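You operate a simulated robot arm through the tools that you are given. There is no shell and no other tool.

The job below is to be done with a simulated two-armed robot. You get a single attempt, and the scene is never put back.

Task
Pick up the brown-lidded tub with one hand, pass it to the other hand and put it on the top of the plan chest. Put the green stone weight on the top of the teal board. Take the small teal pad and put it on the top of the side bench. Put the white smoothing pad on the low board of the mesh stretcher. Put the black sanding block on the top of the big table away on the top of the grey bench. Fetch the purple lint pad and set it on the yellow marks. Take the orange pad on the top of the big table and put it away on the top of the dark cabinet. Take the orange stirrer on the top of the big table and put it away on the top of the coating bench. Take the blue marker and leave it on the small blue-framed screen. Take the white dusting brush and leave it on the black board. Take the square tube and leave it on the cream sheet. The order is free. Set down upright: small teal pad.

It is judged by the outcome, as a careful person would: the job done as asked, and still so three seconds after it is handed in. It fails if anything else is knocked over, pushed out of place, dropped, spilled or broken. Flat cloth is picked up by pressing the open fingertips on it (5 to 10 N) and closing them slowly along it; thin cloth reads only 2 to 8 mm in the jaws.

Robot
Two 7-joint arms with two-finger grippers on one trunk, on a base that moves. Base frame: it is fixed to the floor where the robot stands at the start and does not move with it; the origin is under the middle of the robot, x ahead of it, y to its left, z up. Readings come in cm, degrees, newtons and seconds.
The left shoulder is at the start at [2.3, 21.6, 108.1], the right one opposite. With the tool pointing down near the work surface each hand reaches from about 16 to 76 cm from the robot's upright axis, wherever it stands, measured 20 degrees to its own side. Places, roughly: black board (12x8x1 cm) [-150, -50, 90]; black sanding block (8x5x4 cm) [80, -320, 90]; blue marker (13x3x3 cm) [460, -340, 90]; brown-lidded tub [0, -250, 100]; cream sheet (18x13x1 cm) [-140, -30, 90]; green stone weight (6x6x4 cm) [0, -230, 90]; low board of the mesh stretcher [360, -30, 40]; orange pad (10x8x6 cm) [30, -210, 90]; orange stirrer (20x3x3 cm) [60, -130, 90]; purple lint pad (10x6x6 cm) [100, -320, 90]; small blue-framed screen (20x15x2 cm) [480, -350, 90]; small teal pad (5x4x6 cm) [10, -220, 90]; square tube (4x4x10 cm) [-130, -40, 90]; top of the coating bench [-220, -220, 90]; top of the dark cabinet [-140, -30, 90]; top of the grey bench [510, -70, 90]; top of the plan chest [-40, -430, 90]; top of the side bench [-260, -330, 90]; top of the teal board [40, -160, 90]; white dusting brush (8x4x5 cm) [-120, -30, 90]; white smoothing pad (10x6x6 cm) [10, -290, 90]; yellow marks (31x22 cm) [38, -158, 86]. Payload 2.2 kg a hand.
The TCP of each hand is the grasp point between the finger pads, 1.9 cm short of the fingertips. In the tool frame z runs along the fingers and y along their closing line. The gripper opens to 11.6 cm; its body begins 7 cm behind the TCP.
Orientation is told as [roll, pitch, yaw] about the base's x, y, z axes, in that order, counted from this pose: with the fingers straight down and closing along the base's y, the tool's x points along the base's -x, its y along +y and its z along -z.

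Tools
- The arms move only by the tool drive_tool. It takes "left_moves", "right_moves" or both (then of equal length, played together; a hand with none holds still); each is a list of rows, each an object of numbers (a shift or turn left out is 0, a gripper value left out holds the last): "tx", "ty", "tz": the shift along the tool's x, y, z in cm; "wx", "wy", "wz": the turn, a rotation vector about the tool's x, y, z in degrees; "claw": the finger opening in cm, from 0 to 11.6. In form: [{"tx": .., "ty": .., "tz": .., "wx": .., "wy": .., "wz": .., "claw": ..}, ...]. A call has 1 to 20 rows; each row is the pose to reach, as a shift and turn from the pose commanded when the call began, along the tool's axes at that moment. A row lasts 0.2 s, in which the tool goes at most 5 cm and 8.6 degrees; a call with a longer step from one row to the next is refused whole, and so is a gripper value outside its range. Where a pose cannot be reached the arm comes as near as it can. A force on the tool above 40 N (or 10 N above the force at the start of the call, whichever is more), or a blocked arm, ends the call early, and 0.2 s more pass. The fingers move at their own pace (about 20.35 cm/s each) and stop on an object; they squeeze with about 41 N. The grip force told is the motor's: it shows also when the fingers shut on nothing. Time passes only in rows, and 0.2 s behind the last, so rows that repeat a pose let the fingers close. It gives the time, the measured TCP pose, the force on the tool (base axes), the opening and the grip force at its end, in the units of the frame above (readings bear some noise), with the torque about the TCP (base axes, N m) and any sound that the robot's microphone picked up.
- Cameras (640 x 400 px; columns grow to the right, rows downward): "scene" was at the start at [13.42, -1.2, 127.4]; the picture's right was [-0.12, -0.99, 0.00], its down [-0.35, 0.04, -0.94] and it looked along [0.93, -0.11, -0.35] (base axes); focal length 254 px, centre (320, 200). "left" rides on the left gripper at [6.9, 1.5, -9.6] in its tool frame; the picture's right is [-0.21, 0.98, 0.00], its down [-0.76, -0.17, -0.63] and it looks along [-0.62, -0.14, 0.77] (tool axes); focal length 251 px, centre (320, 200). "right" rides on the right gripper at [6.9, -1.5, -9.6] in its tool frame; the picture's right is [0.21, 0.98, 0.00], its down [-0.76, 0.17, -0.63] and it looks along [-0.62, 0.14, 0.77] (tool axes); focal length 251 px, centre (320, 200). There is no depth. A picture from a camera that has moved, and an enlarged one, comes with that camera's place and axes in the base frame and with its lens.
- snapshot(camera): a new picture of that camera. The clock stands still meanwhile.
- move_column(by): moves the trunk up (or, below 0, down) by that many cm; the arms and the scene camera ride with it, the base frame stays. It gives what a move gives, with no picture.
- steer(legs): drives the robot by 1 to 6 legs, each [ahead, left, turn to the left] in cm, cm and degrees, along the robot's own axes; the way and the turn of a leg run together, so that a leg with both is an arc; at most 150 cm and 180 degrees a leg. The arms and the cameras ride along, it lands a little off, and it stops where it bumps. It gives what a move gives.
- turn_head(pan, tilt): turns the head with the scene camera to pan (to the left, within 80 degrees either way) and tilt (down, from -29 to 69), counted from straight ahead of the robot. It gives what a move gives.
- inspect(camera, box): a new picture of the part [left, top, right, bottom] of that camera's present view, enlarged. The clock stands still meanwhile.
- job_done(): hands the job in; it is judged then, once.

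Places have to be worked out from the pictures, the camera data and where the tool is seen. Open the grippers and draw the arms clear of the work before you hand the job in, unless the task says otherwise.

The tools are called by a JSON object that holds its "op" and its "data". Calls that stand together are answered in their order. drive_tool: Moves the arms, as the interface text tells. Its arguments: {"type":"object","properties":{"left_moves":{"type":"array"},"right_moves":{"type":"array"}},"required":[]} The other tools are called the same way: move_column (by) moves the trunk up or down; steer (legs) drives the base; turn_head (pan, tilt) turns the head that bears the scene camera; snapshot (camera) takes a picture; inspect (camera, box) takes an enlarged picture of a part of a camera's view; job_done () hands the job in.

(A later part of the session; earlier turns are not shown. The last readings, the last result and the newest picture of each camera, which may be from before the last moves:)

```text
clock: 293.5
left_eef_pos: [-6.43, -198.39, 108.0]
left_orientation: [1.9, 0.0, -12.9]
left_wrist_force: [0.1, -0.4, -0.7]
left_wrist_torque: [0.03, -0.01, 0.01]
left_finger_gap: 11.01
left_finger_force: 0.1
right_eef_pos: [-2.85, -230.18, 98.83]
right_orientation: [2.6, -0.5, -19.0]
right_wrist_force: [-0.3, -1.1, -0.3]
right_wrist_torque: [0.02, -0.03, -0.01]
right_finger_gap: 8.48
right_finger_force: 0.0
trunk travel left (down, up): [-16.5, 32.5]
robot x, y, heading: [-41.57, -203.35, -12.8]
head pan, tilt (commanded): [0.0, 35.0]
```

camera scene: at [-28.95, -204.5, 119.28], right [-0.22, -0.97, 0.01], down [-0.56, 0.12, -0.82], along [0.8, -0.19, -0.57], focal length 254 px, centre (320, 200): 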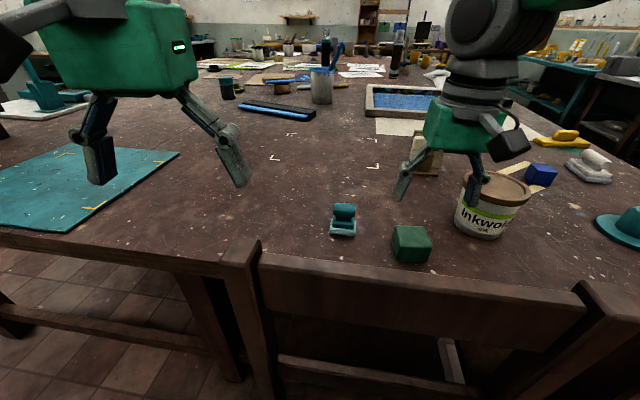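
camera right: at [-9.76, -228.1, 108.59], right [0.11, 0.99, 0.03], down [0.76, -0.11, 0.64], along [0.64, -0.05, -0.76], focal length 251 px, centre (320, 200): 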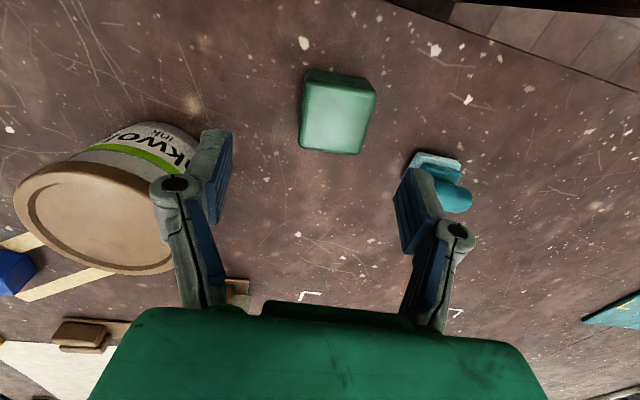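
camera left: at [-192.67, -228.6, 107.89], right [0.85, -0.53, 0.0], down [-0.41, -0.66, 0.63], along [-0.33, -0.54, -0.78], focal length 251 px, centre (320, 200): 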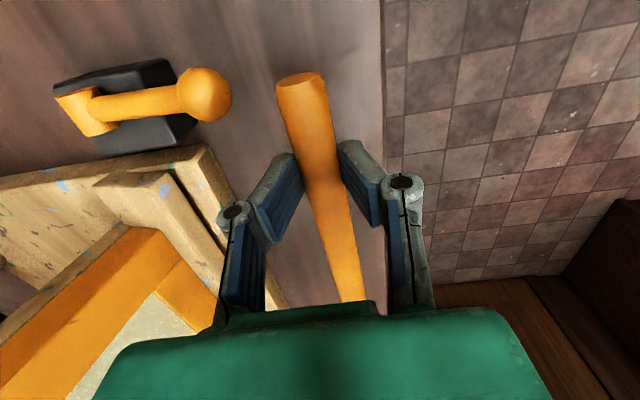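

The robot is slowly leaning to the right, probably a wheel touching a chair leg. I lift the right hand clear and back off a little.

{"op": "drive_tool", "data": {"right_moves": [{"tz": -3}, {"tz": -6}, {"tz": -9}]}}

{"op": "steer", "data": {"legs": [[-6, 0, 0], [0, 0, 0], [0, 0, 0]]}}

{"op": "steer", "data": {"legs": [[0, 0, 0], [0, 0, 0], [0, 0, 0], [0, 0, 0]]}}

{"op": "steer", "data": {"legs": [[0, 0, 0], [0, 0, 0], [0, 0, 0], [0, 0, 0]]}}

```text
clock: 294.3
left_eef_pos: [-6.79, -199.16, 108.05]
left_orientation: [2.4, -0.2, -12.8]
left_wrist_force: [-0.8, 0.8, 0.6]
left_wrist_torque: [-0.06, 0.0, -0.01]
left_finger_gap: 11.02
left_finger_force: 0.1
right_eef_pos: [-3.37, -231.22, 107.74]
right_orientation: [3.2, -0.6, -19.0]
right_wrist_force: [-0.6, -0.1, 0.1]
right_wrist_torque: [0.01, -0.02, -0.01]
right_finger_gap: 8.49
right_finger_force: 0.1
trunk travel left (down, up): [-16.5, 32.5]
robot x, y, heading: [-42.08, -203.15, -12.7]
head pan, tilt (commanded): [0.0, 35.0]
```

```text
clock: 295.9
left_eef_pos: [-12.43, -197.08, 108.02]
left_orientation: [1.9, -0.2, -12.9]
left_wrist_force: [0.7, 1.8, 0.2]
left_wrist_torque: [-0.05, -0.04, 0.0]
left_finger_gap: 10.98
left_finger_force: 0.0
right_eef_pos: [-8.97, -229.31, 107.67]
right_orientation: [2.9, -0.6, -18.9]
right_wrist_force: [-0.8, 0.1, -0.3]
right_wrist_torque: [-0.04, -0.02, -0.01]
right_finger_gap: 8.53
right_finger_force: 0.1
trunk travel left (down, up): [-16.5, 32.5]
robot x, y, heading: [-47.38, -201.87, -13.0]
head pan, tilt (commanded): [0.0, 35.0]
```

```text
clock: 297.5
left_eef_pos: [-12.61, -197.61, 108.17]
left_orientation: [2.2, -0.1, -12.8]
left_wrist_force: [-0.6, 0.4, -1.0]
left_wrist_torque: [0.0, 0.0, 0.01]
left_finger_gap: 10.99
left_finger_force: 0.1
right_eef_pos: [-9.26, -229.65, 107.69]
right_orientation: [3.2, -0.6, -18.9]
right_wrist_force: [-0.5, 0.7, 0.4]
right_wrist_torque: [0.0, -0.02, -0.05]
right_finger_gap: 8.51
right_finger_force: 0.0
trunk travel left (down, up): [-16.5, 32.5]
robot x, y, heading: [-47.5, -201.45, -13.1]
head pan, tilt (commanded): [0.0, 35.0]
```

```text
clock: 299.1
left_eef_pos: [-12.7, -197.61, 108.2]
left_orientation: [2.3, -0.2, -12.8]
left_wrist_force: [0.1, 0.0, 0.9]
left_wrist_torque: [0.0, 0.0, -0.03]
left_finger_gap: 11.03
left_finger_force: 0.2
right_eef_pos: [-9.34, -229.78, 107.76]
right_orientation: [3.3, -0.6, -18.8]
right_wrist_force: [-0.2, -0.4, -0.2]
right_wrist_torque: [0.0, -0.01, 0.01]
right_finger_gap: 8.5
right_finger_force: 0.1
trunk travel left (down, up): [-16.5, 32.5]
robot x, y, heading: [-47.7, -201.47, -13.1]
head pan, tilt (commanded): [0.0, 35.0]
```

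The lean has stopped growing at about 2°. I check with the wrist cameras whether the base touches the chair.

{"op": "snapshot", "data": {"camera": "left"}}

{"op": "snapshot", "data": {"camera": "right"}}

{"op": "turn_head", "data": {"pan": 0, "tilt": 60}}

{"op": "snapshot", "data": {"camera": "scene"}}

```text
taken
camera left: at [-19.3, -194.9, 117.78], right [0.43, 0.9, 0.04], down [0.69, -0.35, 0.63], along [0.58, -0.24, -0.78], focal length 251 px, centre (320, 200)
```

left: 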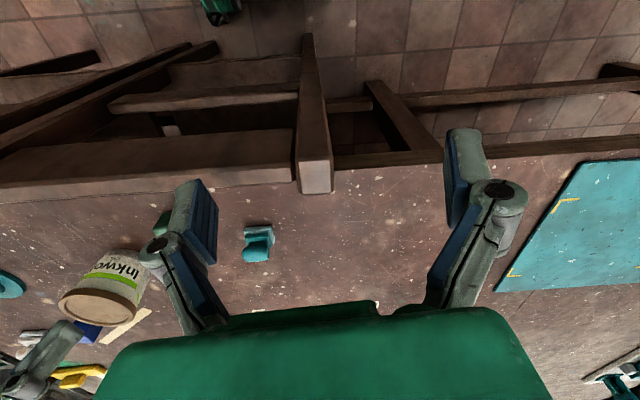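

```text
taken
camera right: at [-16.69, -229.36, 117.18], right [0.11, 0.99, 0.05], down [0.75, -0.12, 0.65], along [0.65, -0.03, -0.76], focal length 251 px, centre (320, 200)
```

right: 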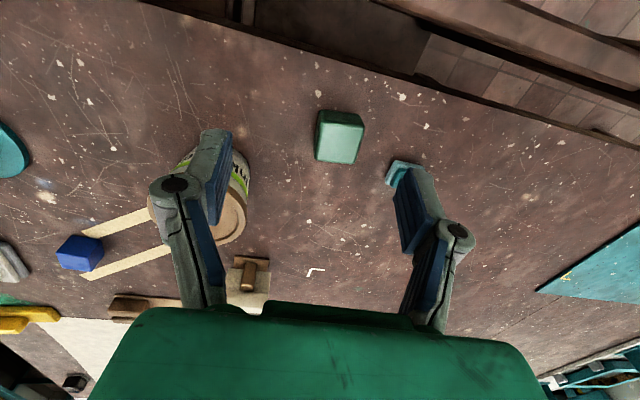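

```text
clock: 299.9
left_eef_pos: [-12.92, -197.53, 108.23]
left_orientation: [2.2, -0.4, -12.8]
left_wrist_force: [-1.1, 0.0, -0.8]
left_wrist_torque: [0.01, -0.01, -0.01]
left_finger_gap: 10.99
left_finger_force: 0.0
right_eef_pos: [-9.52, -229.62, 107.83]
right_orientation: [3.2, -0.7, -18.8]
right_wrist_force: [-0.1, 1.1, 0.7]
right_wrist_torque: [0.03, 0.03, 0.0]
right_finger_gap: 8.5
right_finger_force: 0.0
trunk travel left (down, up): [-16.5, 32.5]
robot x, y, heading: [-47.46, -201.22, -13.1]
head pan, tilt (commanded): [0.0, 60.0]
```

```text
taken
camera scene: at [-37.07, -204.08, 115.65], right [-0.22, -0.97, 0.0], down [-0.85, 0.19, -0.5], along [0.49, -0.11, -0.87], focal length 254 px, centre (320, 200)
```

scene: 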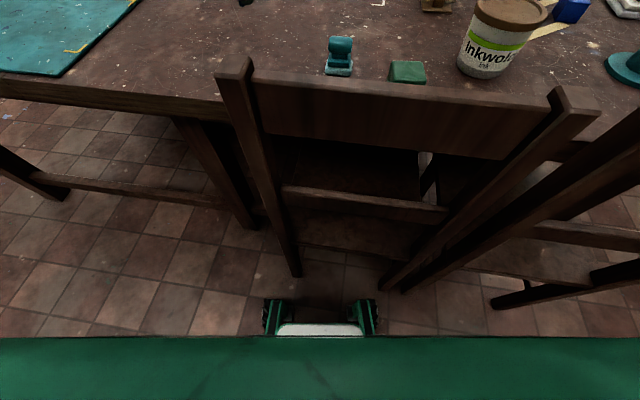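

Nothing touches, and the head camera is level while both hands read a 2–3° roll. I correct the hands' orientation directly and see whether they hold.

{"op": "drive_tool", "data": {"left_moves": [{"wx": 1.1}, {"wx": 2.2}, {"wx": 2.2}, {"wx": 2.2}, {"wx": 2.2}], "right_moves": [{"wx": 1.6, "wy": 0.6}, {"wx": 3.2, "wy": 0.6}, {"wx": 3.2, "wy": 0.6}, {"wx": 3.2, "wy": 0.6}, {"wx": 3.2, "wy": 0.6}]}}

{"op": "steer", "data": {"legs": [[0, 0, 0], [0, 0, 0], [0, 0, 0], [0, 0, 0]]}}

{"op": "turn_head", "data": {"pan": 0, "tilt": 35}}

{"op": "snapshot", "data": {"camera": "scene"}}

```text
clock: 301.1
left_eef_pos: [-13.01, -197.46, 108.18]
left_orientation: [0.1, -0.4, -12.8]
left_wrist_force: [-0.9, 0.3, -0.6]
left_wrist_torque: [-0.01, 0.01, 0.01]
left_finger_gap: 11.02
left_finger_force: 0.1
right_eef_pos: [-9.52, -229.63, 107.78]
right_orientation: [-0.1, -0.2, -18.8]
right_wrist_force: [-0.9, 0.4, 0.8]
right_wrist_torque: [0.01, -0.03, -0.01]
right_finger_gap: 8.49
right_finger_force: 0.0
trunk travel left (down, up): [-16.5, 32.5]
robot x, y, heading: [-47.7, -201.23, -13.0]
head pan, tilt (commanded): [0.0, 60.0]
```

```text
clock: 302.8
left_eef_pos: [-12.95, -197.42, 108.14]
left_orientation: [0.1, -0.5, -12.8]
left_wrist_force: [-0.6, 0.0, -0.3]
left_wrist_torque: [-0.04, 0.0, -0.01]
left_finger_gap: 11.02
left_finger_force: 0.1
right_eef_pos: [-9.37, -229.51, 107.81]
right_orientation: [0.0, -0.2, -18.7]
right_wrist_force: [0.2, -0.1, -0.4]
right_wrist_torque: [0.0, 0.02, 0.01]
right_finger_gap: 8.51
right_finger_force: 0.2
trunk travel left (down, up): [-16.5, 32.5]
robot x, y, heading: [-47.6, -201.76, -13.1]
head pan, tilt (commanded): [0.0, 60.0]
```

```text
clock: 303.6
left_eef_pos: [-13.14, -197.4, 108.2]
left_orientation: [0.1, -0.4, -12.7]
left_wrist_force: [-0.3, 0.0, -0.7]
left_wrist_torque: [0.0, 0.01, -0.03]
left_finger_gap: 10.98
left_finger_force: 0.1
right_eef_pos: [-9.59, -229.6, 107.94]
right_orientation: [0.1, -0.3, -18.9]
right_wrist_force: [-0.3, 0.0, -0.4]
right_wrist_torque: [0.0, 0.01, 0.02]
right_finger_gap: 8.53
right_finger_force: 0.1
trunk travel left (down, up): [-16.5, 32.5]
robot x, y, heading: [-47.57, -201.42, -12.8]
head pan, tilt (commanded): [0.0, 35.0]
```

```text
taken
camera scene: at [-34.97, -204.51, 119.06], right [-0.22, -0.97, 0.0], down [-0.56, 0.13, -0.82], along [0.8, -0.18, -0.58], focal length 254 px, centre (320, 200)
```

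scene: 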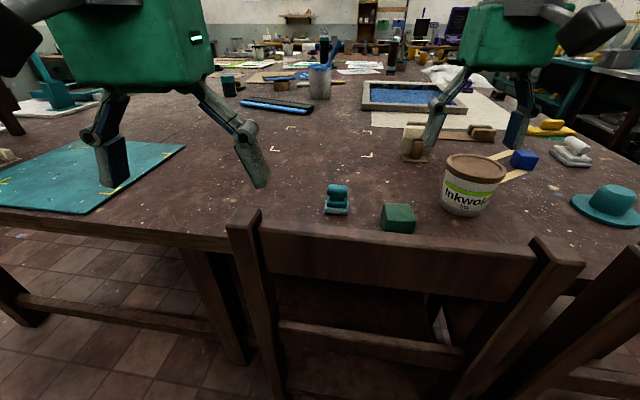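

Stable now: the earlier lean came from nudging close to the chair; the chair stands as before. From here the weight is 52 cm away at 17° right, so I move the hand over it again.

{"op": "drive_tool", "data": {"right_moves": [{"tx": -3.2, "ty": 2.3}, {"tx": -6.3, "ty": 4.6}, {"tx": -6.3, "ty": 4.6, "tz": 3}, {"tx": -6.3, "ty": 4.6, "tz": 6}, {"tx": -6.3, "ty": 4.6, "tz": 8}, {"tx": -6.3, "ty": 4.6, "tz": 8}]}}

{"op": "snapshot", "data": {"camera": "right"}}

```text
clock: 305.0
left_eef_pos: [-13.22, -197.46, 108.26]
left_orientation: [0.1, -0.5, -12.8]
left_wrist_force: [-0.3, -0.1, -0.3]
left_wrist_torque: [0.04, -0.01, -0.02]
left_finger_gap: 10.97
left_finger_force: 0.0
right_eef_pos: [-2.06, -227.22, 99.82]
right_orientation: [0.0, -0.3, -18.8]
right_wrist_force: [1.0, -0.7, -0.1]
right_wrist_torque: [0.0, -0.01, 0.01]
right_finger_gap: 8.51
right_finger_force: 0.1
trunk travel left (down, up): [-16.5, 32.5]
robot x, y, heading: [-47.68, -201.71, -12.7]
head pan, tilt (commanded): [0.0, 35.0]
```

```text
taken
camera right: at [-9.24, -226.28, 109.56], right [0.11, 0.99, 0.0], down [0.77, -0.09, 0.64], along [0.63, -0.07, -0.77], focal length 251 px, centre (320, 200)
```

right: 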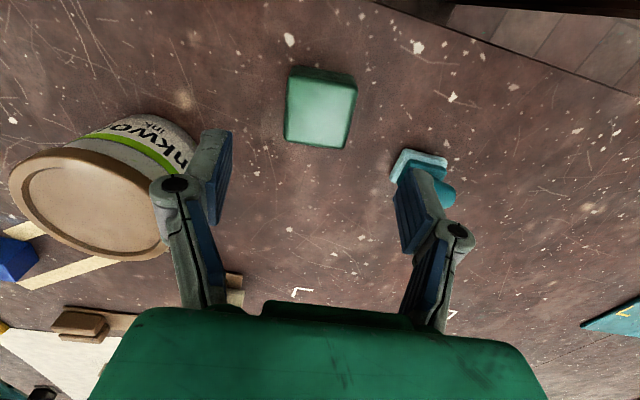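

Centred. I descend between tub and teal pad to z≈88.

{"op": "drive_tool", "data": {"right_moves": [{"tz": 2}, {"tz": 4}, {"tz": 6}, {"tz": 8}, {"tz": 10}, {"tz": 11}, {"tz": 11.6}, {"tz": 11.6}]}}

{"op": "snapshot", "data": {"camera": "right"}}

```text
clock: 306.8
left_eef_pos: [-13.27, -197.37, 108.28]
left_orientation: [0.2, -0.4, -12.8]
left_wrist_force: [0.7, 0.9, -0.4]
left_wrist_torque: [-0.02, 0.01, 0.03]
left_finger_gap: 10.99
left_finger_force: 0.1
right_eef_pos: [-2.05, -227.24, 88.22]
right_orientation: [-0.1, -0.4, -18.8]
right_wrist_force: [0.6, 0.5, 0.5]
right_wrist_torque: [0.0, 0.02, -0.02]
right_finger_gap: 8.48
right_finger_force: 0.0
trunk travel left (down, up): [-16.5, 32.5]
robot x, y, heading: [-47.56, -201.68, -12.9]
head pan, tilt (commanded): [0.0, 35.0]
```

```text
taken
camera right: at [-9.13, -226.38, 97.87], right [0.11, 0.99, 0.0], down [0.77, -0.09, 0.64], along [0.63, -0.07, -0.77], focal length 251 px, centre (320, 200)
```

right: 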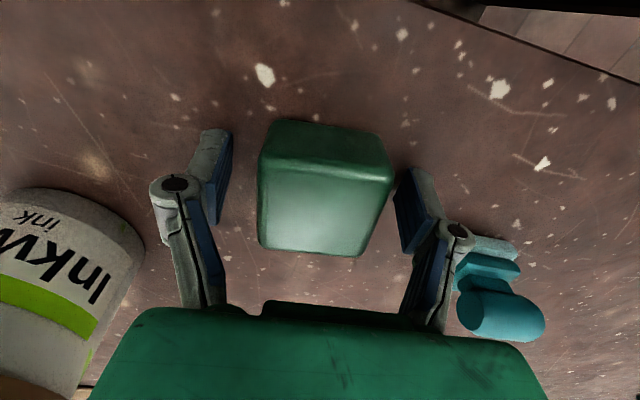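

The block is between the fingers without touching neighbours. I close and lift.

{"op": "drive_tool", "data": {"right_moves": [{"claw": 7}, {"claw": 5.5}, {"claw": 4}, {"claw": 3}, {"claw": 3}]}}

{"op": "drive_tool", "data": {"right_moves": [{"tz": -2}, {"tz": -4}, {"tz": -7}, {"tz": -11}, {"tz": -15}, {"tz": -19}, {"tz": -20}]}}

{"op": "snapshot", "data": {"camera": "right"}}

```text
clock: 308.0
left_eef_pos: [-13.12, -197.4, 108.28]
left_orientation: [0.1, -0.5, -12.9]
left_wrist_force: [-0.3, 1.0, 0.7]
left_wrist_torque: [-0.02, 0.01, -0.03]
left_finger_gap: 10.98
left_finger_force: 0.0
right_eef_pos: [-2.02, -227.18, 88.08]
right_orientation: [-0.1, -0.3, -18.8]
right_wrist_force: [-0.3, 0.8, 0.3]
right_wrist_torque: [0.0, -0.02, 0.06]
right_finger_gap: 5.52
right_finger_force: 41.0
trunk travel left (down, up): [-16.5, 32.5]
robot x, y, heading: [-47.66, -201.57, -13.1]
head pan, tilt (commanded): [0.0, 35.0]
```

```text
clock: 309.6
left_eef_pos: [-13.14, -197.46, 108.22]
left_orientation: [0.1, -0.6, -12.7]
left_wrist_force: [-0.7, 0.2, -0.6]
left_wrist_torque: [-0.01, 0.02, 0.0]
left_finger_gap: 11.0
left_finger_force: 0.1
right_eef_pos: [-2.1, -227.13, 108.27]
right_orientation: [0.0, -0.3, -19.0]
right_wrist_force: [0.8, 0.3, -3.2]
right_wrist_torque: [-0.03, 0.07, 0.01]
right_finger_gap: 5.49
right_finger_force: 40.5
trunk travel left (down, up): [-16.5, 32.5]
robot x, y, heading: [-47.84, -201.92, -13.0]
head pan, tilt (commanded): [0.0, 35.0]
```

```text
taken
camera right: at [-9.19, -226.21, 118.09], right [0.11, 0.99, 0.0], down [0.77, -0.09, 0.64], along [0.63, -0.07, -0.77], focal length 251 px, centre (320, 200)
```

right: 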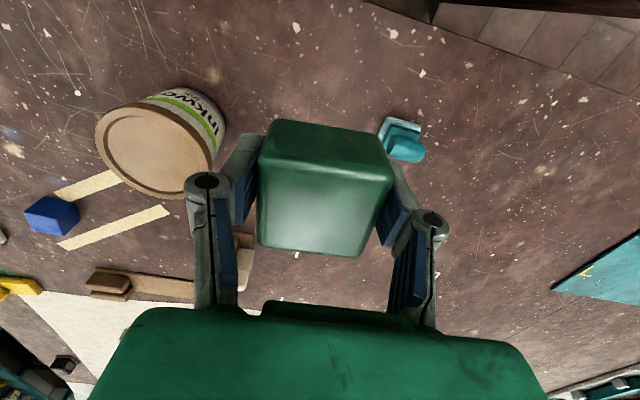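

The weight is held. I retract slightly and drive to the teal board (back off first, then turns and straight legs).

{"op": "drive_tool", "data": {"right_moves": [{"tx": 4, "tz": -1}, {"tx": 8, "tz": -2}, {"tx": 9, "tz": -2}]}}

{"op": "steer", "data": {"legs": [[-10, 0, 0], [0, 0, 70.2], [80, 0, 0], [0, 0, -76.3], [0, 0, 0], [0, 0, 0]]}}

{"op": "snapshot", "data": {"camera": "scene"}}

{"op": "snapshot", "data": {"camera": "right"}}

```text
clock: 310.4
left_eef_pos: [-13.09, -197.77, 108.21]
left_orientation: [0.2, -0.4, -12.8]
left_wrist_force: [-0.7, -0.5, 0.6]
left_wrist_torque: [-0.01, 0.01, -0.03]
left_finger_gap: 10.98
left_finger_force: 0.1
right_eef_pos: [-10.64, -224.36, 110.26]
right_orientation: [0.1, -0.2, -18.9]
right_wrist_force: [-0.1, -0.2, -3.2]
right_wrist_torque: [0.02, 0.02, 0.0]
right_finger_gap: 5.52
right_finger_force: 40.8
trunk travel left (down, up): [-16.5, 32.5]
robot x, y, heading: [-47.32, -201.54, -13.1]
head pan, tilt (commanded): [0.0, 35.0]
```

```text
clock: 322.5
left_eef_pos: [19.35, -128.97, 108.22]
left_orientation: [0.1, -0.5, -17.1]
left_wrist_force: [-0.5, 0.9, -0.5]
left_wrist_torque: [0.01, -0.01, 0.0]
left_finger_gap: 10.98
left_finger_force: 0.0
right_eef_pos: [19.59, -155.82, 110.32]
right_orientation: [-0.1, -0.3, -23.1]
right_wrist_force: [-0.5, 0.4, -2.9]
right_wrist_torque: [-0.01, 0.0, 0.03]
right_finger_gap: 5.46
right_finger_force: 41.4
trunk travel left (down, up): [-16.5, 32.5]
robot x, y, heading: [-15.88, -130.57, -17.2]
head pan, tilt (commanded): [0.0, 35.0]
```

```text
taken
camera scene: at [-3.04, -134.37, 119.06], right [-0.3, -0.95, 0.0], down [-0.55, 0.17, -0.82], along [0.78, -0.24, -0.58], focal length 254 px, centre (320, 200)
```

scene: 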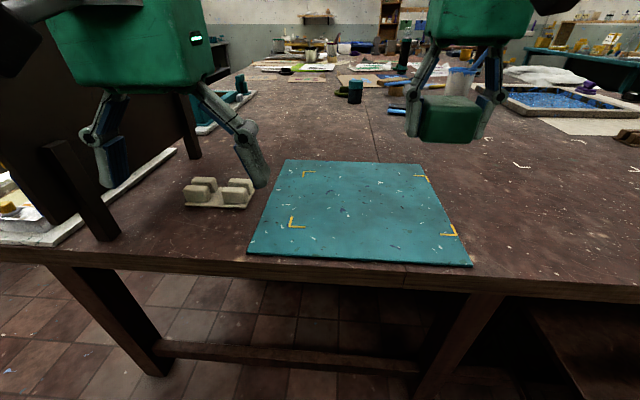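

```text
taken
camera right: at [12.59, -154.45, 120.03], right [0.19, 0.98, 0.0], down [0.76, -0.14, 0.64], along [0.62, -0.12, -0.77], focal length 251 px, centre (320, 200)
```

right: 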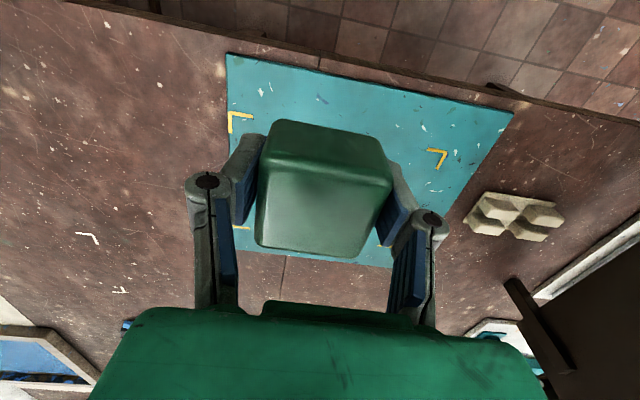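

The board's near-right corner is ≈(15.7,-166.2); its near margin outside the yellow marks is about 8 cm deep. I will set the weight there at ≈(23.5,-159.6), leaving the marks free.

{"op": "drive_tool", "data": {"right_moves": [{"tx": -2.6, "ty": -1}, {"tx": -5.1, "ty": -2}, {"tx": -5.1, "ty": -2, "tz": 4}, {"tx": -5.1, "ty": -2, "tz": 8}, {"tx": -5.1, "ty": -2, "tz": 12}, {"tx": -5.1, "ty": -2, "tz": 16}, {"tx": -5.1, "ty": -2, "tz": 19}, {"tx": -5.1, "ty": -2, "tz": 19}]}}

{"op": "snapshot", "data": {"camera": "right"}}

{"op": "inspect", "data": {"camera": "scene", "box": [350, 160, 510, 260]}}

```text
clock: 324.3
left_eef_pos: [19.06, -128.88, 108.21]
left_orientation: [0.1, -0.5, -17.2]
left_wrist_force: [0.5, -0.2, -0.2]
left_wrist_torque: [-0.01, -0.03, 0.0]
left_finger_gap: 10.97
left_finger_force: 0.0
right_eef_pos: [23.45, -159.72, 91.15]
right_orientation: [0.0, -0.4, -23.2]
right_wrist_force: [-0.6, 0.2, -3.8]
right_wrist_torque: [-0.03, 0.04, 0.0]
right_finger_gap: 5.44
right_finger_force: 40.8
trunk travel left (down, up): [-16.5, 32.5]
robot x, y, heading: [-15.77, -130.37, -17.3]
head pan, tilt (commanded): [0.0, 35.0]
```

```text
taken
camera right: at [16.35, -158.34, 100.89], right [0.19, 0.98, 0.0], down [0.76, -0.14, 0.64], along [0.63, -0.12, -0.77], focal length 251 px, centre (320, 200)
```

right: 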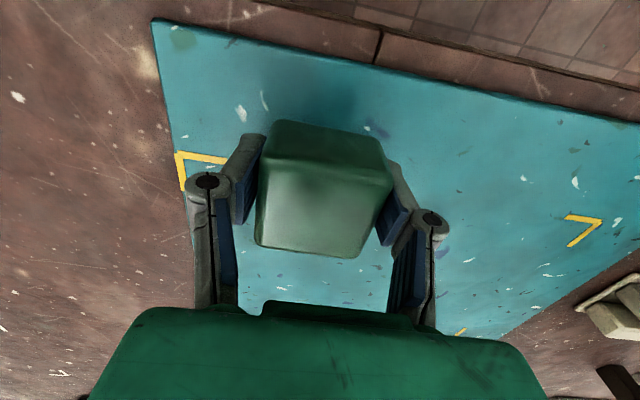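

```text
4.00 times, centred on (430, 210) of scene
camera zoom: at [-3.01, -134.36, 119.06], right [-0.3, -0.95, 0.0], down [-0.55, 0.17, -0.82], along [0.78, -0.24, -0.58], focal length 1014 px, centre (-120, 160)
```

zoom: 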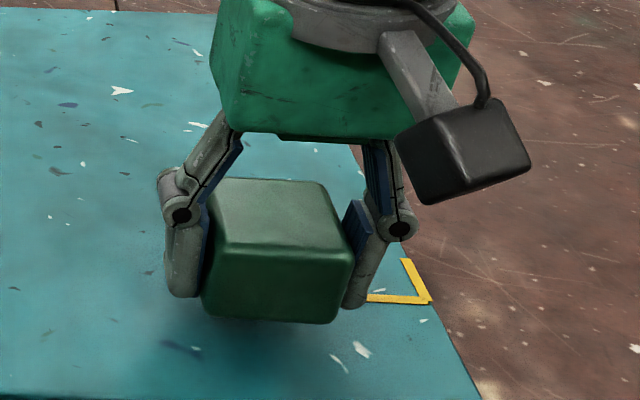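

Good placement. I lower slowly to contact.

{"op": "drive_tool", "data": {"right_moves": [{"tz": 0.6}, {"tz": 1.2}, {"tz": 1.6}, {"tz": 1.9}, {"tz": 2.1}, {"tz": 2.1}]}}

```text
clock: 325.7
left_eef_pos: [19.11, -128.88, 108.26]
left_orientation: [0.1, -0.6, -17.2]
left_wrist_force: [0.2, 0.2, 0.2]
left_wrist_torque: [0.02, -0.01, 0.04]
left_finger_gap: 11.02
left_finger_force: 0.3
right_eef_pos: [23.47, -159.71, 89.32]
right_orientation: [0.0, -0.4, -23.2]
right_wrist_force: [-0.3, -0.2, -1.7]
right_wrist_torque: [0.01, 0.02, 0.02]
right_finger_gap: 5.46
right_finger_force: 41.5
trunk travel left (down, up): [-16.5, 32.5]
robot x, y, heading: [-15.21, -130.32, -17.5]
head pan, tilt (commanded): [0.0, 35.0]
```

{"op": "drive_tool", "data": {"right_moves": [{"tz": 0.2}, {"tz": 0.4}, {"tz": 0.5}, {"tz": 0.5}]}}

```text
clock: 326.7
left_eef_pos: [18.99, -128.89, 108.35]
left_orientation: [0.0, -0.8, -17.3]
left_wrist_force: [-0.5, -0.2, -0.6]
left_wrist_torque: [-0.02, 0.01, 0.0]
left_finger_gap: 11.01
left_finger_force: 0.1
right_eef_pos: [23.58, -159.62, 89.18]
right_orientation: [0.0, -0.5, -23.3]
right_wrist_force: [-0.9, -0.3, 13.1]
right_wrist_torque: [0.0, 0.44, 0.05]
right_finger_gap: 5.44
right_finger_force: 41.4
trunk travel left (down, up): [-16.5, 32.5]
robot x, y, heading: [-15.63, -130.38, -17.4]
head pan, tilt (commanded): [0.0, 35.0]
```

Contact at 13 N. I release the weight and lift.

{"op": "drive_tool", "data": {"right_moves": [{"tz": -0.1}, {"tz": -0.1, "claw": 6.5}, {"tz": -0.1, "claw": 8}, {"tz": -0.1, "claw": 8}, {"tz": -3}, {"tz": -7}, {"tz": -11}, {"tz": -15}, {"tz": -19}]}}

{"op": "snapshot", "data": {"camera": "right"}}

```text
clock: 328.7
left_eef_pos: [19.14, -128.8, 108.31]
left_orientation: [0.1, -0.5, -17.2]
left_wrist_force: [0.4, -1.1, -0.3]
left_wrist_torque: [-0.02, -0.01, -0.03]
left_finger_gap: 10.98
left_finger_force: 0.2
right_eef_pos: [23.01, -159.78, 108.08]
right_orientation: [0.1, -0.4, -23.2]
right_wrist_force: [-0.2, 0.3, 0.6]
right_wrist_torque: [-0.01, 0.03, -0.03]
right_finger_gap: 8.02
right_finger_force: 0.1
trunk travel left (down, up): [-16.5, 32.5]
robot x, y, heading: [-15.41, -130.62, -17.5]
head pan, tilt (commanded): [0.0, 35.0]
```

```text
taken
camera right: at [16.0, -158.37, 117.67], right [0.19, 0.98, 0.0], down [0.76, -0.14, 0.64], along [0.63, -0.12, -0.77], focal length 251 px, centre (320, 200)
```

right: 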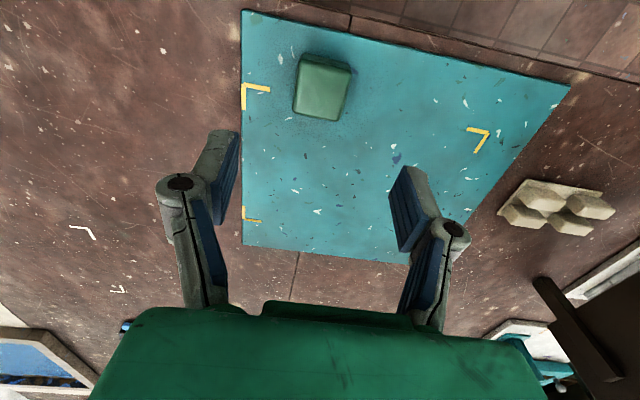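

The weight sits on the board's near margin with the marks free. Now I go for the teal pad and the tub, keeping farther from the chairs this time (B≈17).

{"op": "drive_tool", "data": {"right_moves": [{"tx": 3, "ty": -1}, {"tx": 6, "ty": -2}, {"tx": 6, "ty": -2, "claw": 11.5}]}}

{"op": "steer", "data": {"legs": [[-27, 0, 0], [0, 0, -81.9], [88, 0, 0], [0, 0, 80.2], [0, 0, 0], [0, 0, 0]]}}

{"op": "snapshot", "data": {"camera": "scene"}}

{"op": "snapshot", "data": {"camera": "left"}}

{"op": "snapshot", "data": {"camera": "right"}}

```text
clock: 329.5
left_eef_pos: [19.07, -129.08, 108.23]
left_orientation: [0.2, -0.5, -17.3]
left_wrist_force: [-0.6, -0.1, 0.2]
left_wrist_torque: [0.02, 0.01, 0.03]
left_finger_gap: 10.99
left_finger_force: 0.1
right_eef_pos: [16.83, -159.38, 107.76]
right_orientation: [0.0, -0.4, -23.3]
right_wrist_force: [-0.5, 0.3, 0.0]
right_wrist_torque: [0.02, -0.05, 0.02]
right_finger_gap: 11.48
right_finger_force: 0.0
trunk travel left (down, up): [-16.5, 32.5]
robot x, y, heading: [-15.61, -130.43, -17.0]
head pan, tilt (commanded): [0.0, 35.0]
```

```text
clock: 343.1
left_eef_pos: [-21.0, -208.89, 108.39]
left_orientation: [0.1, -0.5, -20.3]
left_wrist_force: [-0.3, 0.7, -0.4]
left_wrist_torque: [0.01, -0.01, 0.01]
left_finger_gap: 11.01
left_finger_force: 0.0
right_eef_pos: [-24.66, -238.96, 107.72]
right_orientation: [0.0, -0.4, -26.3]
right_wrist_force: [0.4, 0.0, -0.9]
right_wrist_torque: [-0.02, -0.01, 0.01]
right_finger_gap: 11.49
right_finger_force: 0.0
trunk travel left (down, up): [-16.5, 32.5]
robot x, y, heading: [-55.45, -208.57, -20.2]
head pan, tilt (commanded): [0.0, 35.0]
```

```text
taken
camera scene: at [-43.35, -213.15, 119.07], right [-0.35, -0.94, 0.0], down [-0.54, 0.2, -0.82], along [0.77, -0.28, -0.58], focal length 254 px, centre (320, 200)
```

scene: 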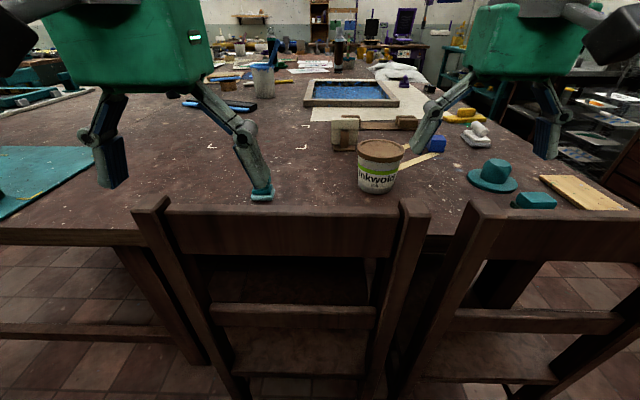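

```text
taken
camera left: at [-26.98, -204.93, 117.83], right [0.54, 0.84, 0.0], down [0.65, -0.42, 0.64], along [0.54, -0.34, -0.77], focal length 251 px, centre (320, 200)
```

left: 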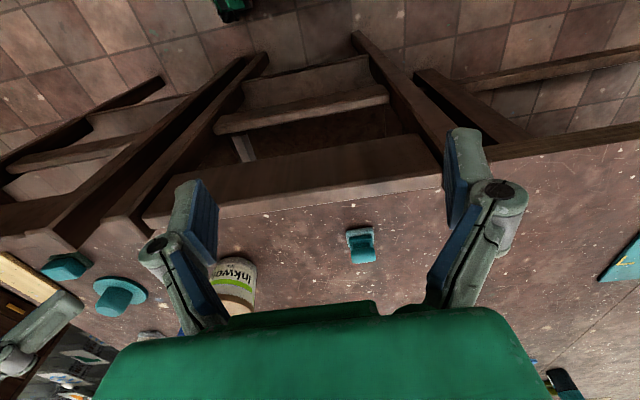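

```text
taken
camera right: at [-31.67, -237.18, 117.45], right [0.24, 0.97, 0.0], down [0.75, -0.18, 0.64], along [0.62, -0.15, -0.77], focal length 251 px, centre (320, 200)
```

right: 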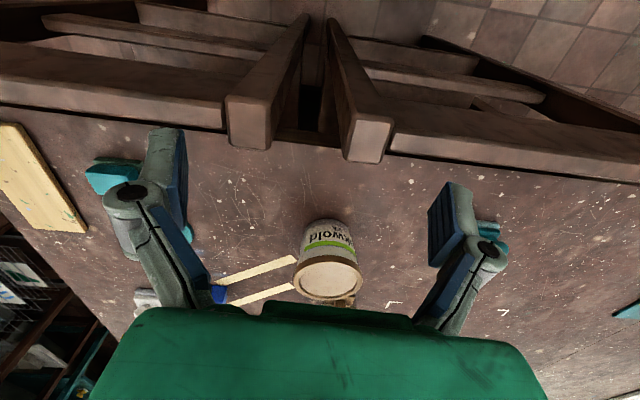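

I extend the left hand over the small teal pad (≈(5.8,-217.2)) and check alignment.

{"op": "drive_tool", "data": {"left_moves": [{"tx": -4.5, "ty": 0.2, "claw": 8}, {"tx": -9, "ty": 0.5}, {"tx": -13.5, "ty": 0.7}, {"tx": -18, "ty": 1, "wz": -2}, {"tx": -22.5, "ty": 1.2, "wz": -4}, {"tx": -26, "ty": 1.4, "wz": -6.6}, {"tx": -28, "ty": 1.5, "wz": -6.6}, {"tx": -28, "ty": 1.5, "wz": -6.6, "tz": 3}, {"tx": -28, "ty": 1.5, "wz": -6.6, "tz": 6}, {"tx": -28, "ty": 1.5, "wz": -6.6, "tz": 6}]}}

{"op": "snapshot", "data": {"camera": "left"}}

{"op": "inspect", "data": {"camera": "scene", "box": [200, 130, 360, 230]}}

```text
clock: 345.3
left_eef_pos: [5.84, -217.47, 102.87]
left_orientation: [0.1, -0.8, -13.7]
left_wrist_force: [-0.2, -0.5, -0.4]
left_wrist_torque: [0.0, -0.05, -0.03]
left_finger_gap: 8.01
left_finger_force: 0.0
right_eef_pos: [-24.78, -238.9, 107.88]
right_orientation: [0.0, -0.4, -26.3]
right_wrist_force: [-0.3, -0.1, 0.3]
right_wrist_torque: [0.01, 0.0, -0.01]
right_finger_gap: 11.5
right_finger_force: 0.0
trunk travel left (down, up): [-16.5, 32.5]
robot x, y, heading: [-55.07, -208.43, -20.3]
head pan, tilt (commanded): [0.0, 35.0]
```

```text
taken
camera left: at [-0.67, -214.13, 112.3], right [0.44, 0.9, 0.0], down [0.69, -0.34, 0.64], along [0.58, -0.28, -0.77], focal length 251 px, centre (320, 200)
```

left: 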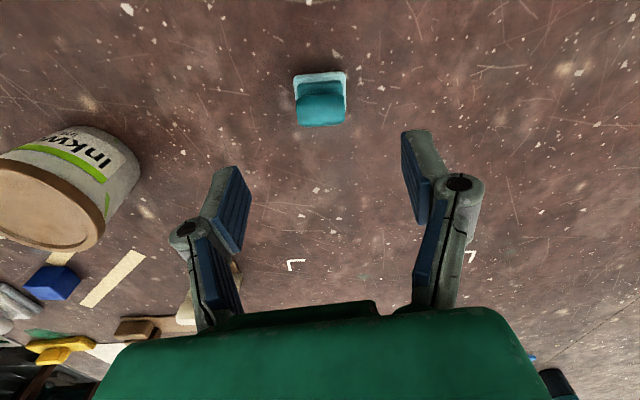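

```text
4.00 times, centred on (280, 180) of scene
camera zoom: at [-43.27, -213.25, 119.06], right [-0.35, -0.94, 0.0], down [-0.54, 0.2, -0.82], along [0.77, -0.28, -0.58], focal length 1014 px, centre (480, 280)
```

zoom: 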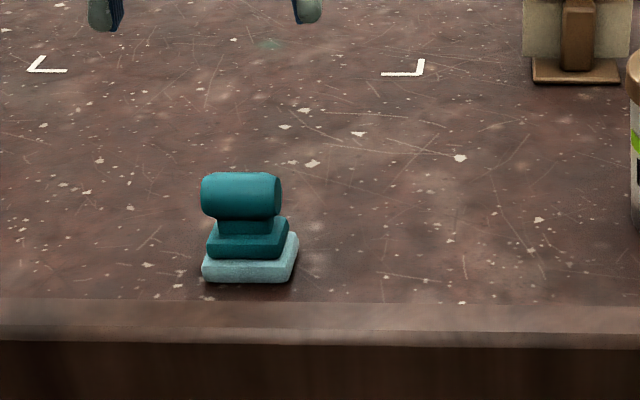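

Pad centred within 1 cm, about 5° of yaw to correct. I descend to z≈90.2 and check before closing.

{"op": "drive_tool", "data": {"left_moves": [{"tx": -0.4, "ty": 0.1, "wz": 2.5, "tz": 2}, {"tx": -0.7, "ty": 0.2, "wz": 5, "tz": 5}, {"tx": -0.7, "ty": 0.2, "wz": 5, "tz": 8}, {"tx": -0.7, "ty": 0.2, "wz": 5, "tz": 10}, {"tx": -0.7, "ty": 0.2, "wz": 5, "tz": 11.7}, {"tx": -0.7, "ty": 0.2, "wz": 5, "tz": 12.6}, {"tx": -0.7, "ty": 0.2, "wz": 5, "tz": 12.6}]}}

{"op": "snapshot", "data": {"camera": "left"}}

{"op": "inspect", "data": {"camera": "scene", "box": [200, 130, 360, 230]}}

```text
clock: 346.9
left_eef_pos: [6.69, -217.32, 89.99]
left_orientation: [0.1, -0.7, -18.8]
left_wrist_force: [0.1, 0.4, 0.3]
left_wrist_torque: [-0.01, -0.05, 0.01]
left_finger_gap: 7.99
left_finger_force: 0.1
right_eef_pos: [-24.83, -238.89, 107.83]
right_orientation: [0.0, -0.5, -26.3]
right_wrist_force: [-0.2, 0.4, 0.5]
right_wrist_torque: [0.02, -0.02, 0.03]
right_finger_gap: 11.49
right_finger_force: 0.1
trunk travel left (down, up): [-16.5, 32.5]
robot x, y, heading: [-55.81, -208.47, -20.2]
head pan, tilt (commanded): [0.0, 35.0]
```

```text
taken
camera left: at [0.52, -213.52, 99.51], right [0.52, 0.86, 0.0], down [0.66, -0.4, 0.64], along [0.55, -0.33, -0.77], focal length 251 px, centre (320, 200)
```

left: 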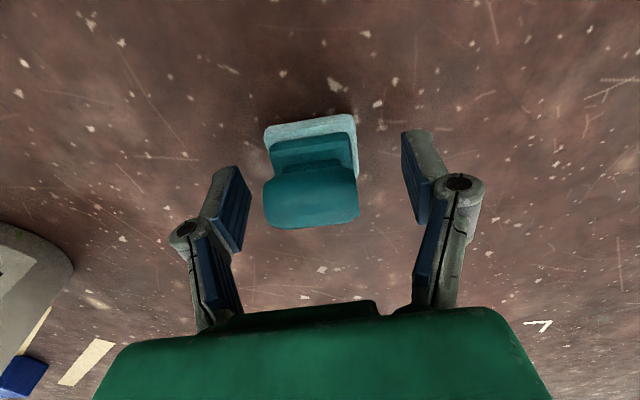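

```text
4.00 times, centred on (280, 180) of scene
camera zoom: at [-43.23, -213.27, 119.05], right [-0.35, -0.94, 0.0], down [-0.54, 0.2, -0.82], along [0.77, -0.28, -0.58], focal length 1014 px, centre (480, 280)
```

zoom: 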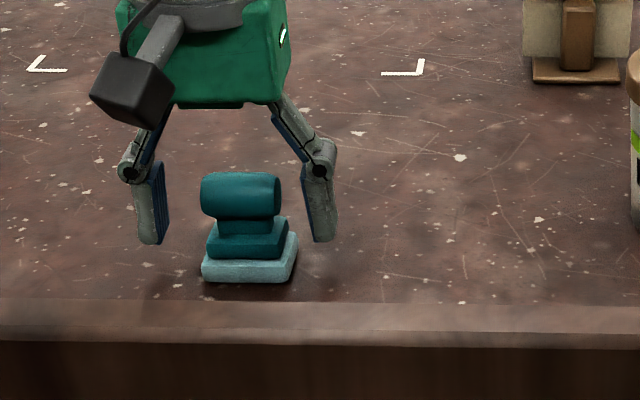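

Handle level matches. I shift 0.6 cm and close gently.

{"op": "drive_tool", "data": {"left_moves": [{"ty": -0.6}, {"ty": -0.6}, {"ty": -0.6, "claw": 6}, {"ty": -0.6, "claw": 4.5}, {"ty": -0.6, "claw": 3}, {"ty": -0.6, "claw": 2.5}, {"ty": -0.6, "claw": 2.5}]}}

{"op": "drive_tool", "data": {"left_moves": [{"tz": -2}, {"tz": -4}, {"tz": -7}, {"tz": -11}, {"tz": -15}, {"tz": -19}, {"tz": -20}]}}

{"op": "snapshot", "data": {"camera": "left"}}

```text
clock: 348.5
left_eef_pos: [6.46, -217.98, 90.01]
left_orientation: [0.1, -0.7, -18.7]
left_wrist_force: [-0.9, 0.4, 0.2]
left_wrist_torque: [0.0, 0.01, -0.01]
left_finger_gap: 4.92
left_finger_force: 40.9
right_eef_pos: [-24.93, -239.03, 107.67]
right_orientation: [0.0, -0.5, -26.3]
right_wrist_force: [0.2, -0.3, -0.5]
right_wrist_torque: [0.03, -0.02, 0.0]
right_finger_gap: 11.49
right_finger_force: 0.0
trunk travel left (down, up): [-16.5, 32.5]
robot x, y, heading: [-55.32, -208.6, -20.5]
head pan, tilt (commanded): [0.0, 35.0]
```

```text
clock: 350.1
left_eef_pos: [6.01, -217.96, 110.1]
left_orientation: [0.0, -0.7, -18.7]
left_wrist_force: [-1.0, -1.0, -1.5]
left_wrist_torque: [-0.02, -0.02, 0.05]
left_finger_gap: 4.9
left_finger_force: 41.0
right_eef_pos: [-24.8, -238.93, 107.78]
right_orientation: [0.0, -0.6, -26.2]
right_wrist_force: [-0.9, 0.0, -0.1]
right_wrist_torque: [0.01, -0.01, 0.04]
right_finger_gap: 11.48
right_finger_force: 0.0
trunk travel left (down, up): [-16.5, 32.5]
robot x, y, heading: [-55.55, -208.76, -20.3]
head pan, tilt (commanded): [0.0, 35.0]
```

```text
taken
camera left: at [-0.18, -214.11, 119.61], right [0.52, 0.86, 0.0], down [0.66, -0.4, 0.64], along [0.55, -0.33, -0.77], focal length 251 px, centre (320, 200)
```

left: 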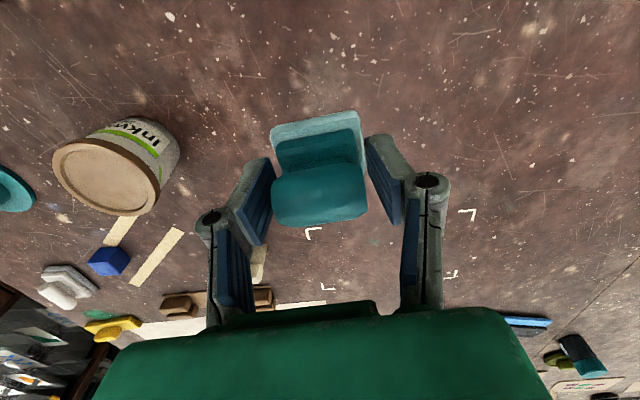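

The teal pad is held upright. I retract the left hand to a carrying pose while bringing the right hand above the tub.

{"op": "drive_tool", "data": {"left_moves": [{"tx": 4, "ty": 0.3}, {"tx": 8, "ty": 0.7}, {"tx": 12, "ty": 1}, {"tx": 16, "ty": 1.4}, {"tx": 20, "ty": 1.8}, {"tx": 22.9, "ty": 2.1}, {"tx": 22.9, "ty": 2.1}, {"tx": 22.9, "ty": 2.1}], "right_moves": [{"tx": 0, "ty": 0}, {"tx": 0, "ty": 0, "tz": -1}, {"tx": -4.7, "ty": 1.3, "tz": -2, "claw": 11.6}, {"tx": -9.4, "ty": 2.6, "tz": -2}, {"tx": -14.1, "ty": 3.9, "tz": -2}, {"tx": -18.8, "ty": 5.2, "tz": -2}, {"tx": -23, "ty": 6.4, "tz": -2}, {"tx": -24, "ty": 6.8, "tz": -2}]}}

{"op": "snapshot", "data": {"camera": "right"}}

{"op": "snapshot", "data": {"camera": "scene"}}

```text
clock: 351.9
left_eef_pos: [-14.96, -208.54, 109.94]
left_orientation: [0.0, -0.8, -18.7]
left_wrist_force: [0.4, -0.5, -0.6]
left_wrist_torque: [-0.05, 0.0, 0.01]
left_finger_gap: 4.87
left_finger_force: 41.2
right_eef_pos: [0.03, -243.29, 110.1]
right_orientation: [0.0, -0.3, -26.4]
right_wrist_force: [-0.3, 0.0, 0.1]
right_wrist_torque: [0.02, -0.02, -0.01]
right_finger_gap: 11.59
right_finger_force: 0.2
trunk travel left (down, up): [-16.5, 32.5]
robot x, y, heading: [-55.5, -208.52, -20.1]
head pan, tilt (commanded): [0.0, 35.0]
```

```text
taken
camera right: at [-7.08, -241.61, 119.76], right [0.24, 0.97, 0.0], down [0.75, -0.18, 0.64], along [0.62, -0.15, -0.77], focal length 251 px, centre (320, 200)
```

right: 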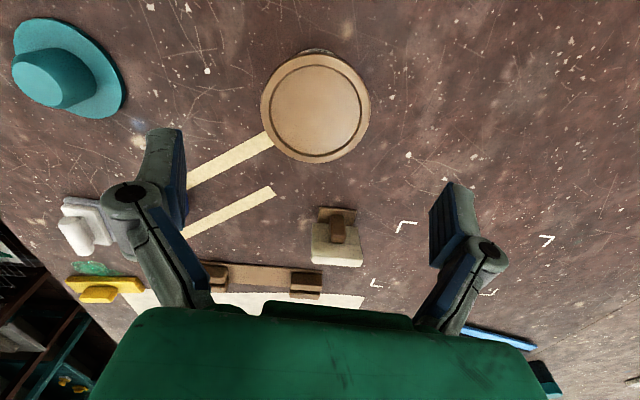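

```text
taken
camera scene: at [-43.25, -213.34, 119.05], right [-0.35, -0.94, 0.0], down [-0.54, 0.2, -0.82], along [0.77, -0.28, -0.58], focal length 254 px, centre (320, 200)
```

scene: 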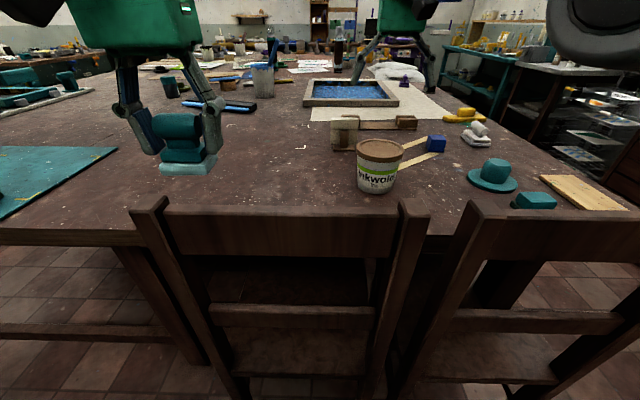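

Lid ≈10.2 cm across, centre ≈(0.8,-243.9), top z≈96.4. I correct and descend to just above it for a precise check.

{"op": "drive_tool", "data": {"right_moves": [{"tx": -0.9, "ty": -0.2, "tz": 2}, {"tx": -0.9, "ty": -0.2, "tz": 5}, {"tx": -0.9, "ty": -0.2, "tz": 8}, {"tx": -0.9, "ty": -0.2, "tz": 10}, {"tx": -0.9, "ty": -0.2, "tz": 10}, {"tx": -0.9, "ty": -0.2, "tz": 10}]}}

{"op": "snapshot", "data": {"camera": "right"}}

{"op": "inspect", "data": {"camera": "scene", "box": [320, 80, 480, 180]}}

```text
clock: 353.3
left_eef_pos: [-14.88, -208.37, 109.82]
left_orientation: [0.0, -0.7, -18.7]
left_wrist_force: [-0.8, 0.3, -1.0]
left_wrist_torque: [-0.03, 0.01, 0.0]
left_finger_gap: 4.93
left_finger_force: 41.5
right_eef_pos: [0.96, -243.77, 100.15]
right_orientation: [0.0, -0.4, -26.3]
right_wrist_force: [-0.8, -0.1, 0.4]
right_wrist_torque: [0.0, -0.02, -0.03]
right_finger_gap: 11.62
right_finger_force: 0.1
trunk travel left (down, up): [-16.5, 32.5]
robot x, y, heading: [-55.88, -208.33, -20.2]
head pan, tilt (commanded): [0.0, 35.0]
```

```text
taken
camera right: at [-6.07, -242.07, 109.75], right [0.24, 0.97, 0.0], down [0.75, -0.18, 0.64], along [0.62, -0.16, -0.77], focal length 251 px, centre (320, 200)
```

right: 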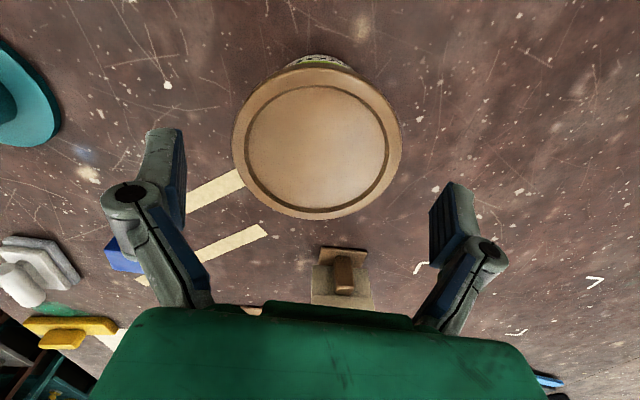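

```text
4.00 times, centred on (400, 130) of scene
camera zoom: at [-43.14, -213.15, 119.04], right [-0.35, -0.94, 0.0], down [-0.54, 0.2, -0.82], along [0.77, -0.28, -0.58], focal length 1014 px, centre (0, 480)
```

zoom: 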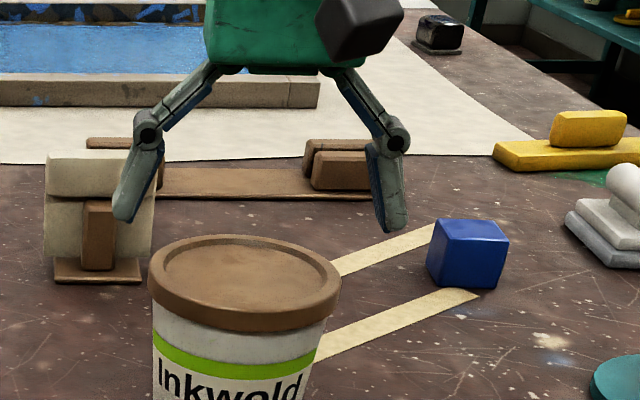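

Centre is 0.8 cm further forward. I correct and descend around the lid slowly.

{"op": "drive_tool", "data": {"right_moves": [{"tx": -0.8, "ty": -0.1}, {"tx": -0.8, "ty": -0.1}, {"tx": -0.8, "ty": -0.1, "tz": 1}, {"tx": -0.8, "ty": -0.1, "tz": 2}, {"tx": -0.8, "ty": -0.1, "tz": 2.5}, {"tx": -0.8, "ty": -0.1, "tz": 2.5}]}}

{"op": "snapshot", "data": {"camera": "right"}}

{"op": "inspect", "data": {"camera": "scene", "box": [320, 100, 440, 175]}}

```text
clock: 354.7
left_eef_pos: [-14.97, -208.41, 109.9]
left_orientation: [0.0, -0.7, -18.7]
left_wrist_force: [0.1, 0.4, -1.1]
left_wrist_torque: [-0.02, 0.04, 0.03]
left_finger_gap: 4.91
left_finger_force: 41.5
right_eef_pos: [1.22, -244.35, 97.61]
right_orientation: [-0.2, -0.5, -26.3]
right_wrist_force: [0.5, 0.2, 0.8]
right_wrist_torque: [-0.01, 0.0, 0.03]
right_finger_gap: 11.58
right_finger_force: 0.0
trunk travel left (down, up): [-16.5, 32.5]
robot x, y, heading: [-55.66, -208.33, -20.5]
head pan, tilt (commanded): [0.0, 35.0]
```

```text
taken
camera right: at [-5.84, -242.68, 107.28], right [0.24, 0.97, 0.0], down [0.75, -0.18, 0.64], along [0.62, -0.16, -0.77], focal length 251 px, centre (320, 200)
```

right: 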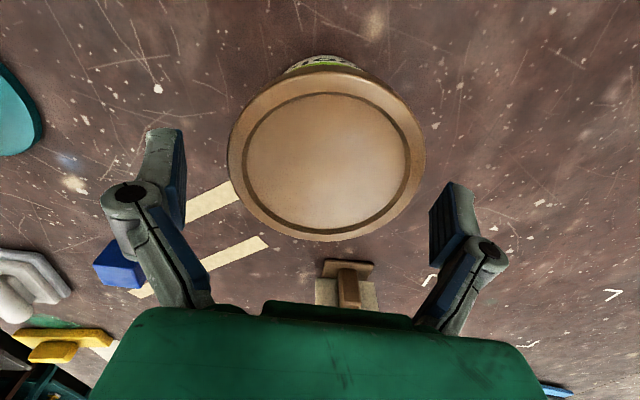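

```text
5.33 times, centred on (380, 138) of scene
camera zoom: at [-43.15, -213.13, 119.05], right [-0.35, -0.94, 0.0], down [-0.54, 0.2, -0.82], along [0.77, -0.28, -0.58], focal length 1352 px, centre (0, 533)
```

zoom: 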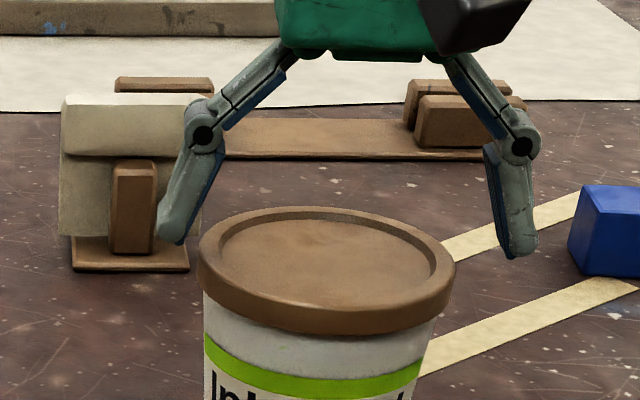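

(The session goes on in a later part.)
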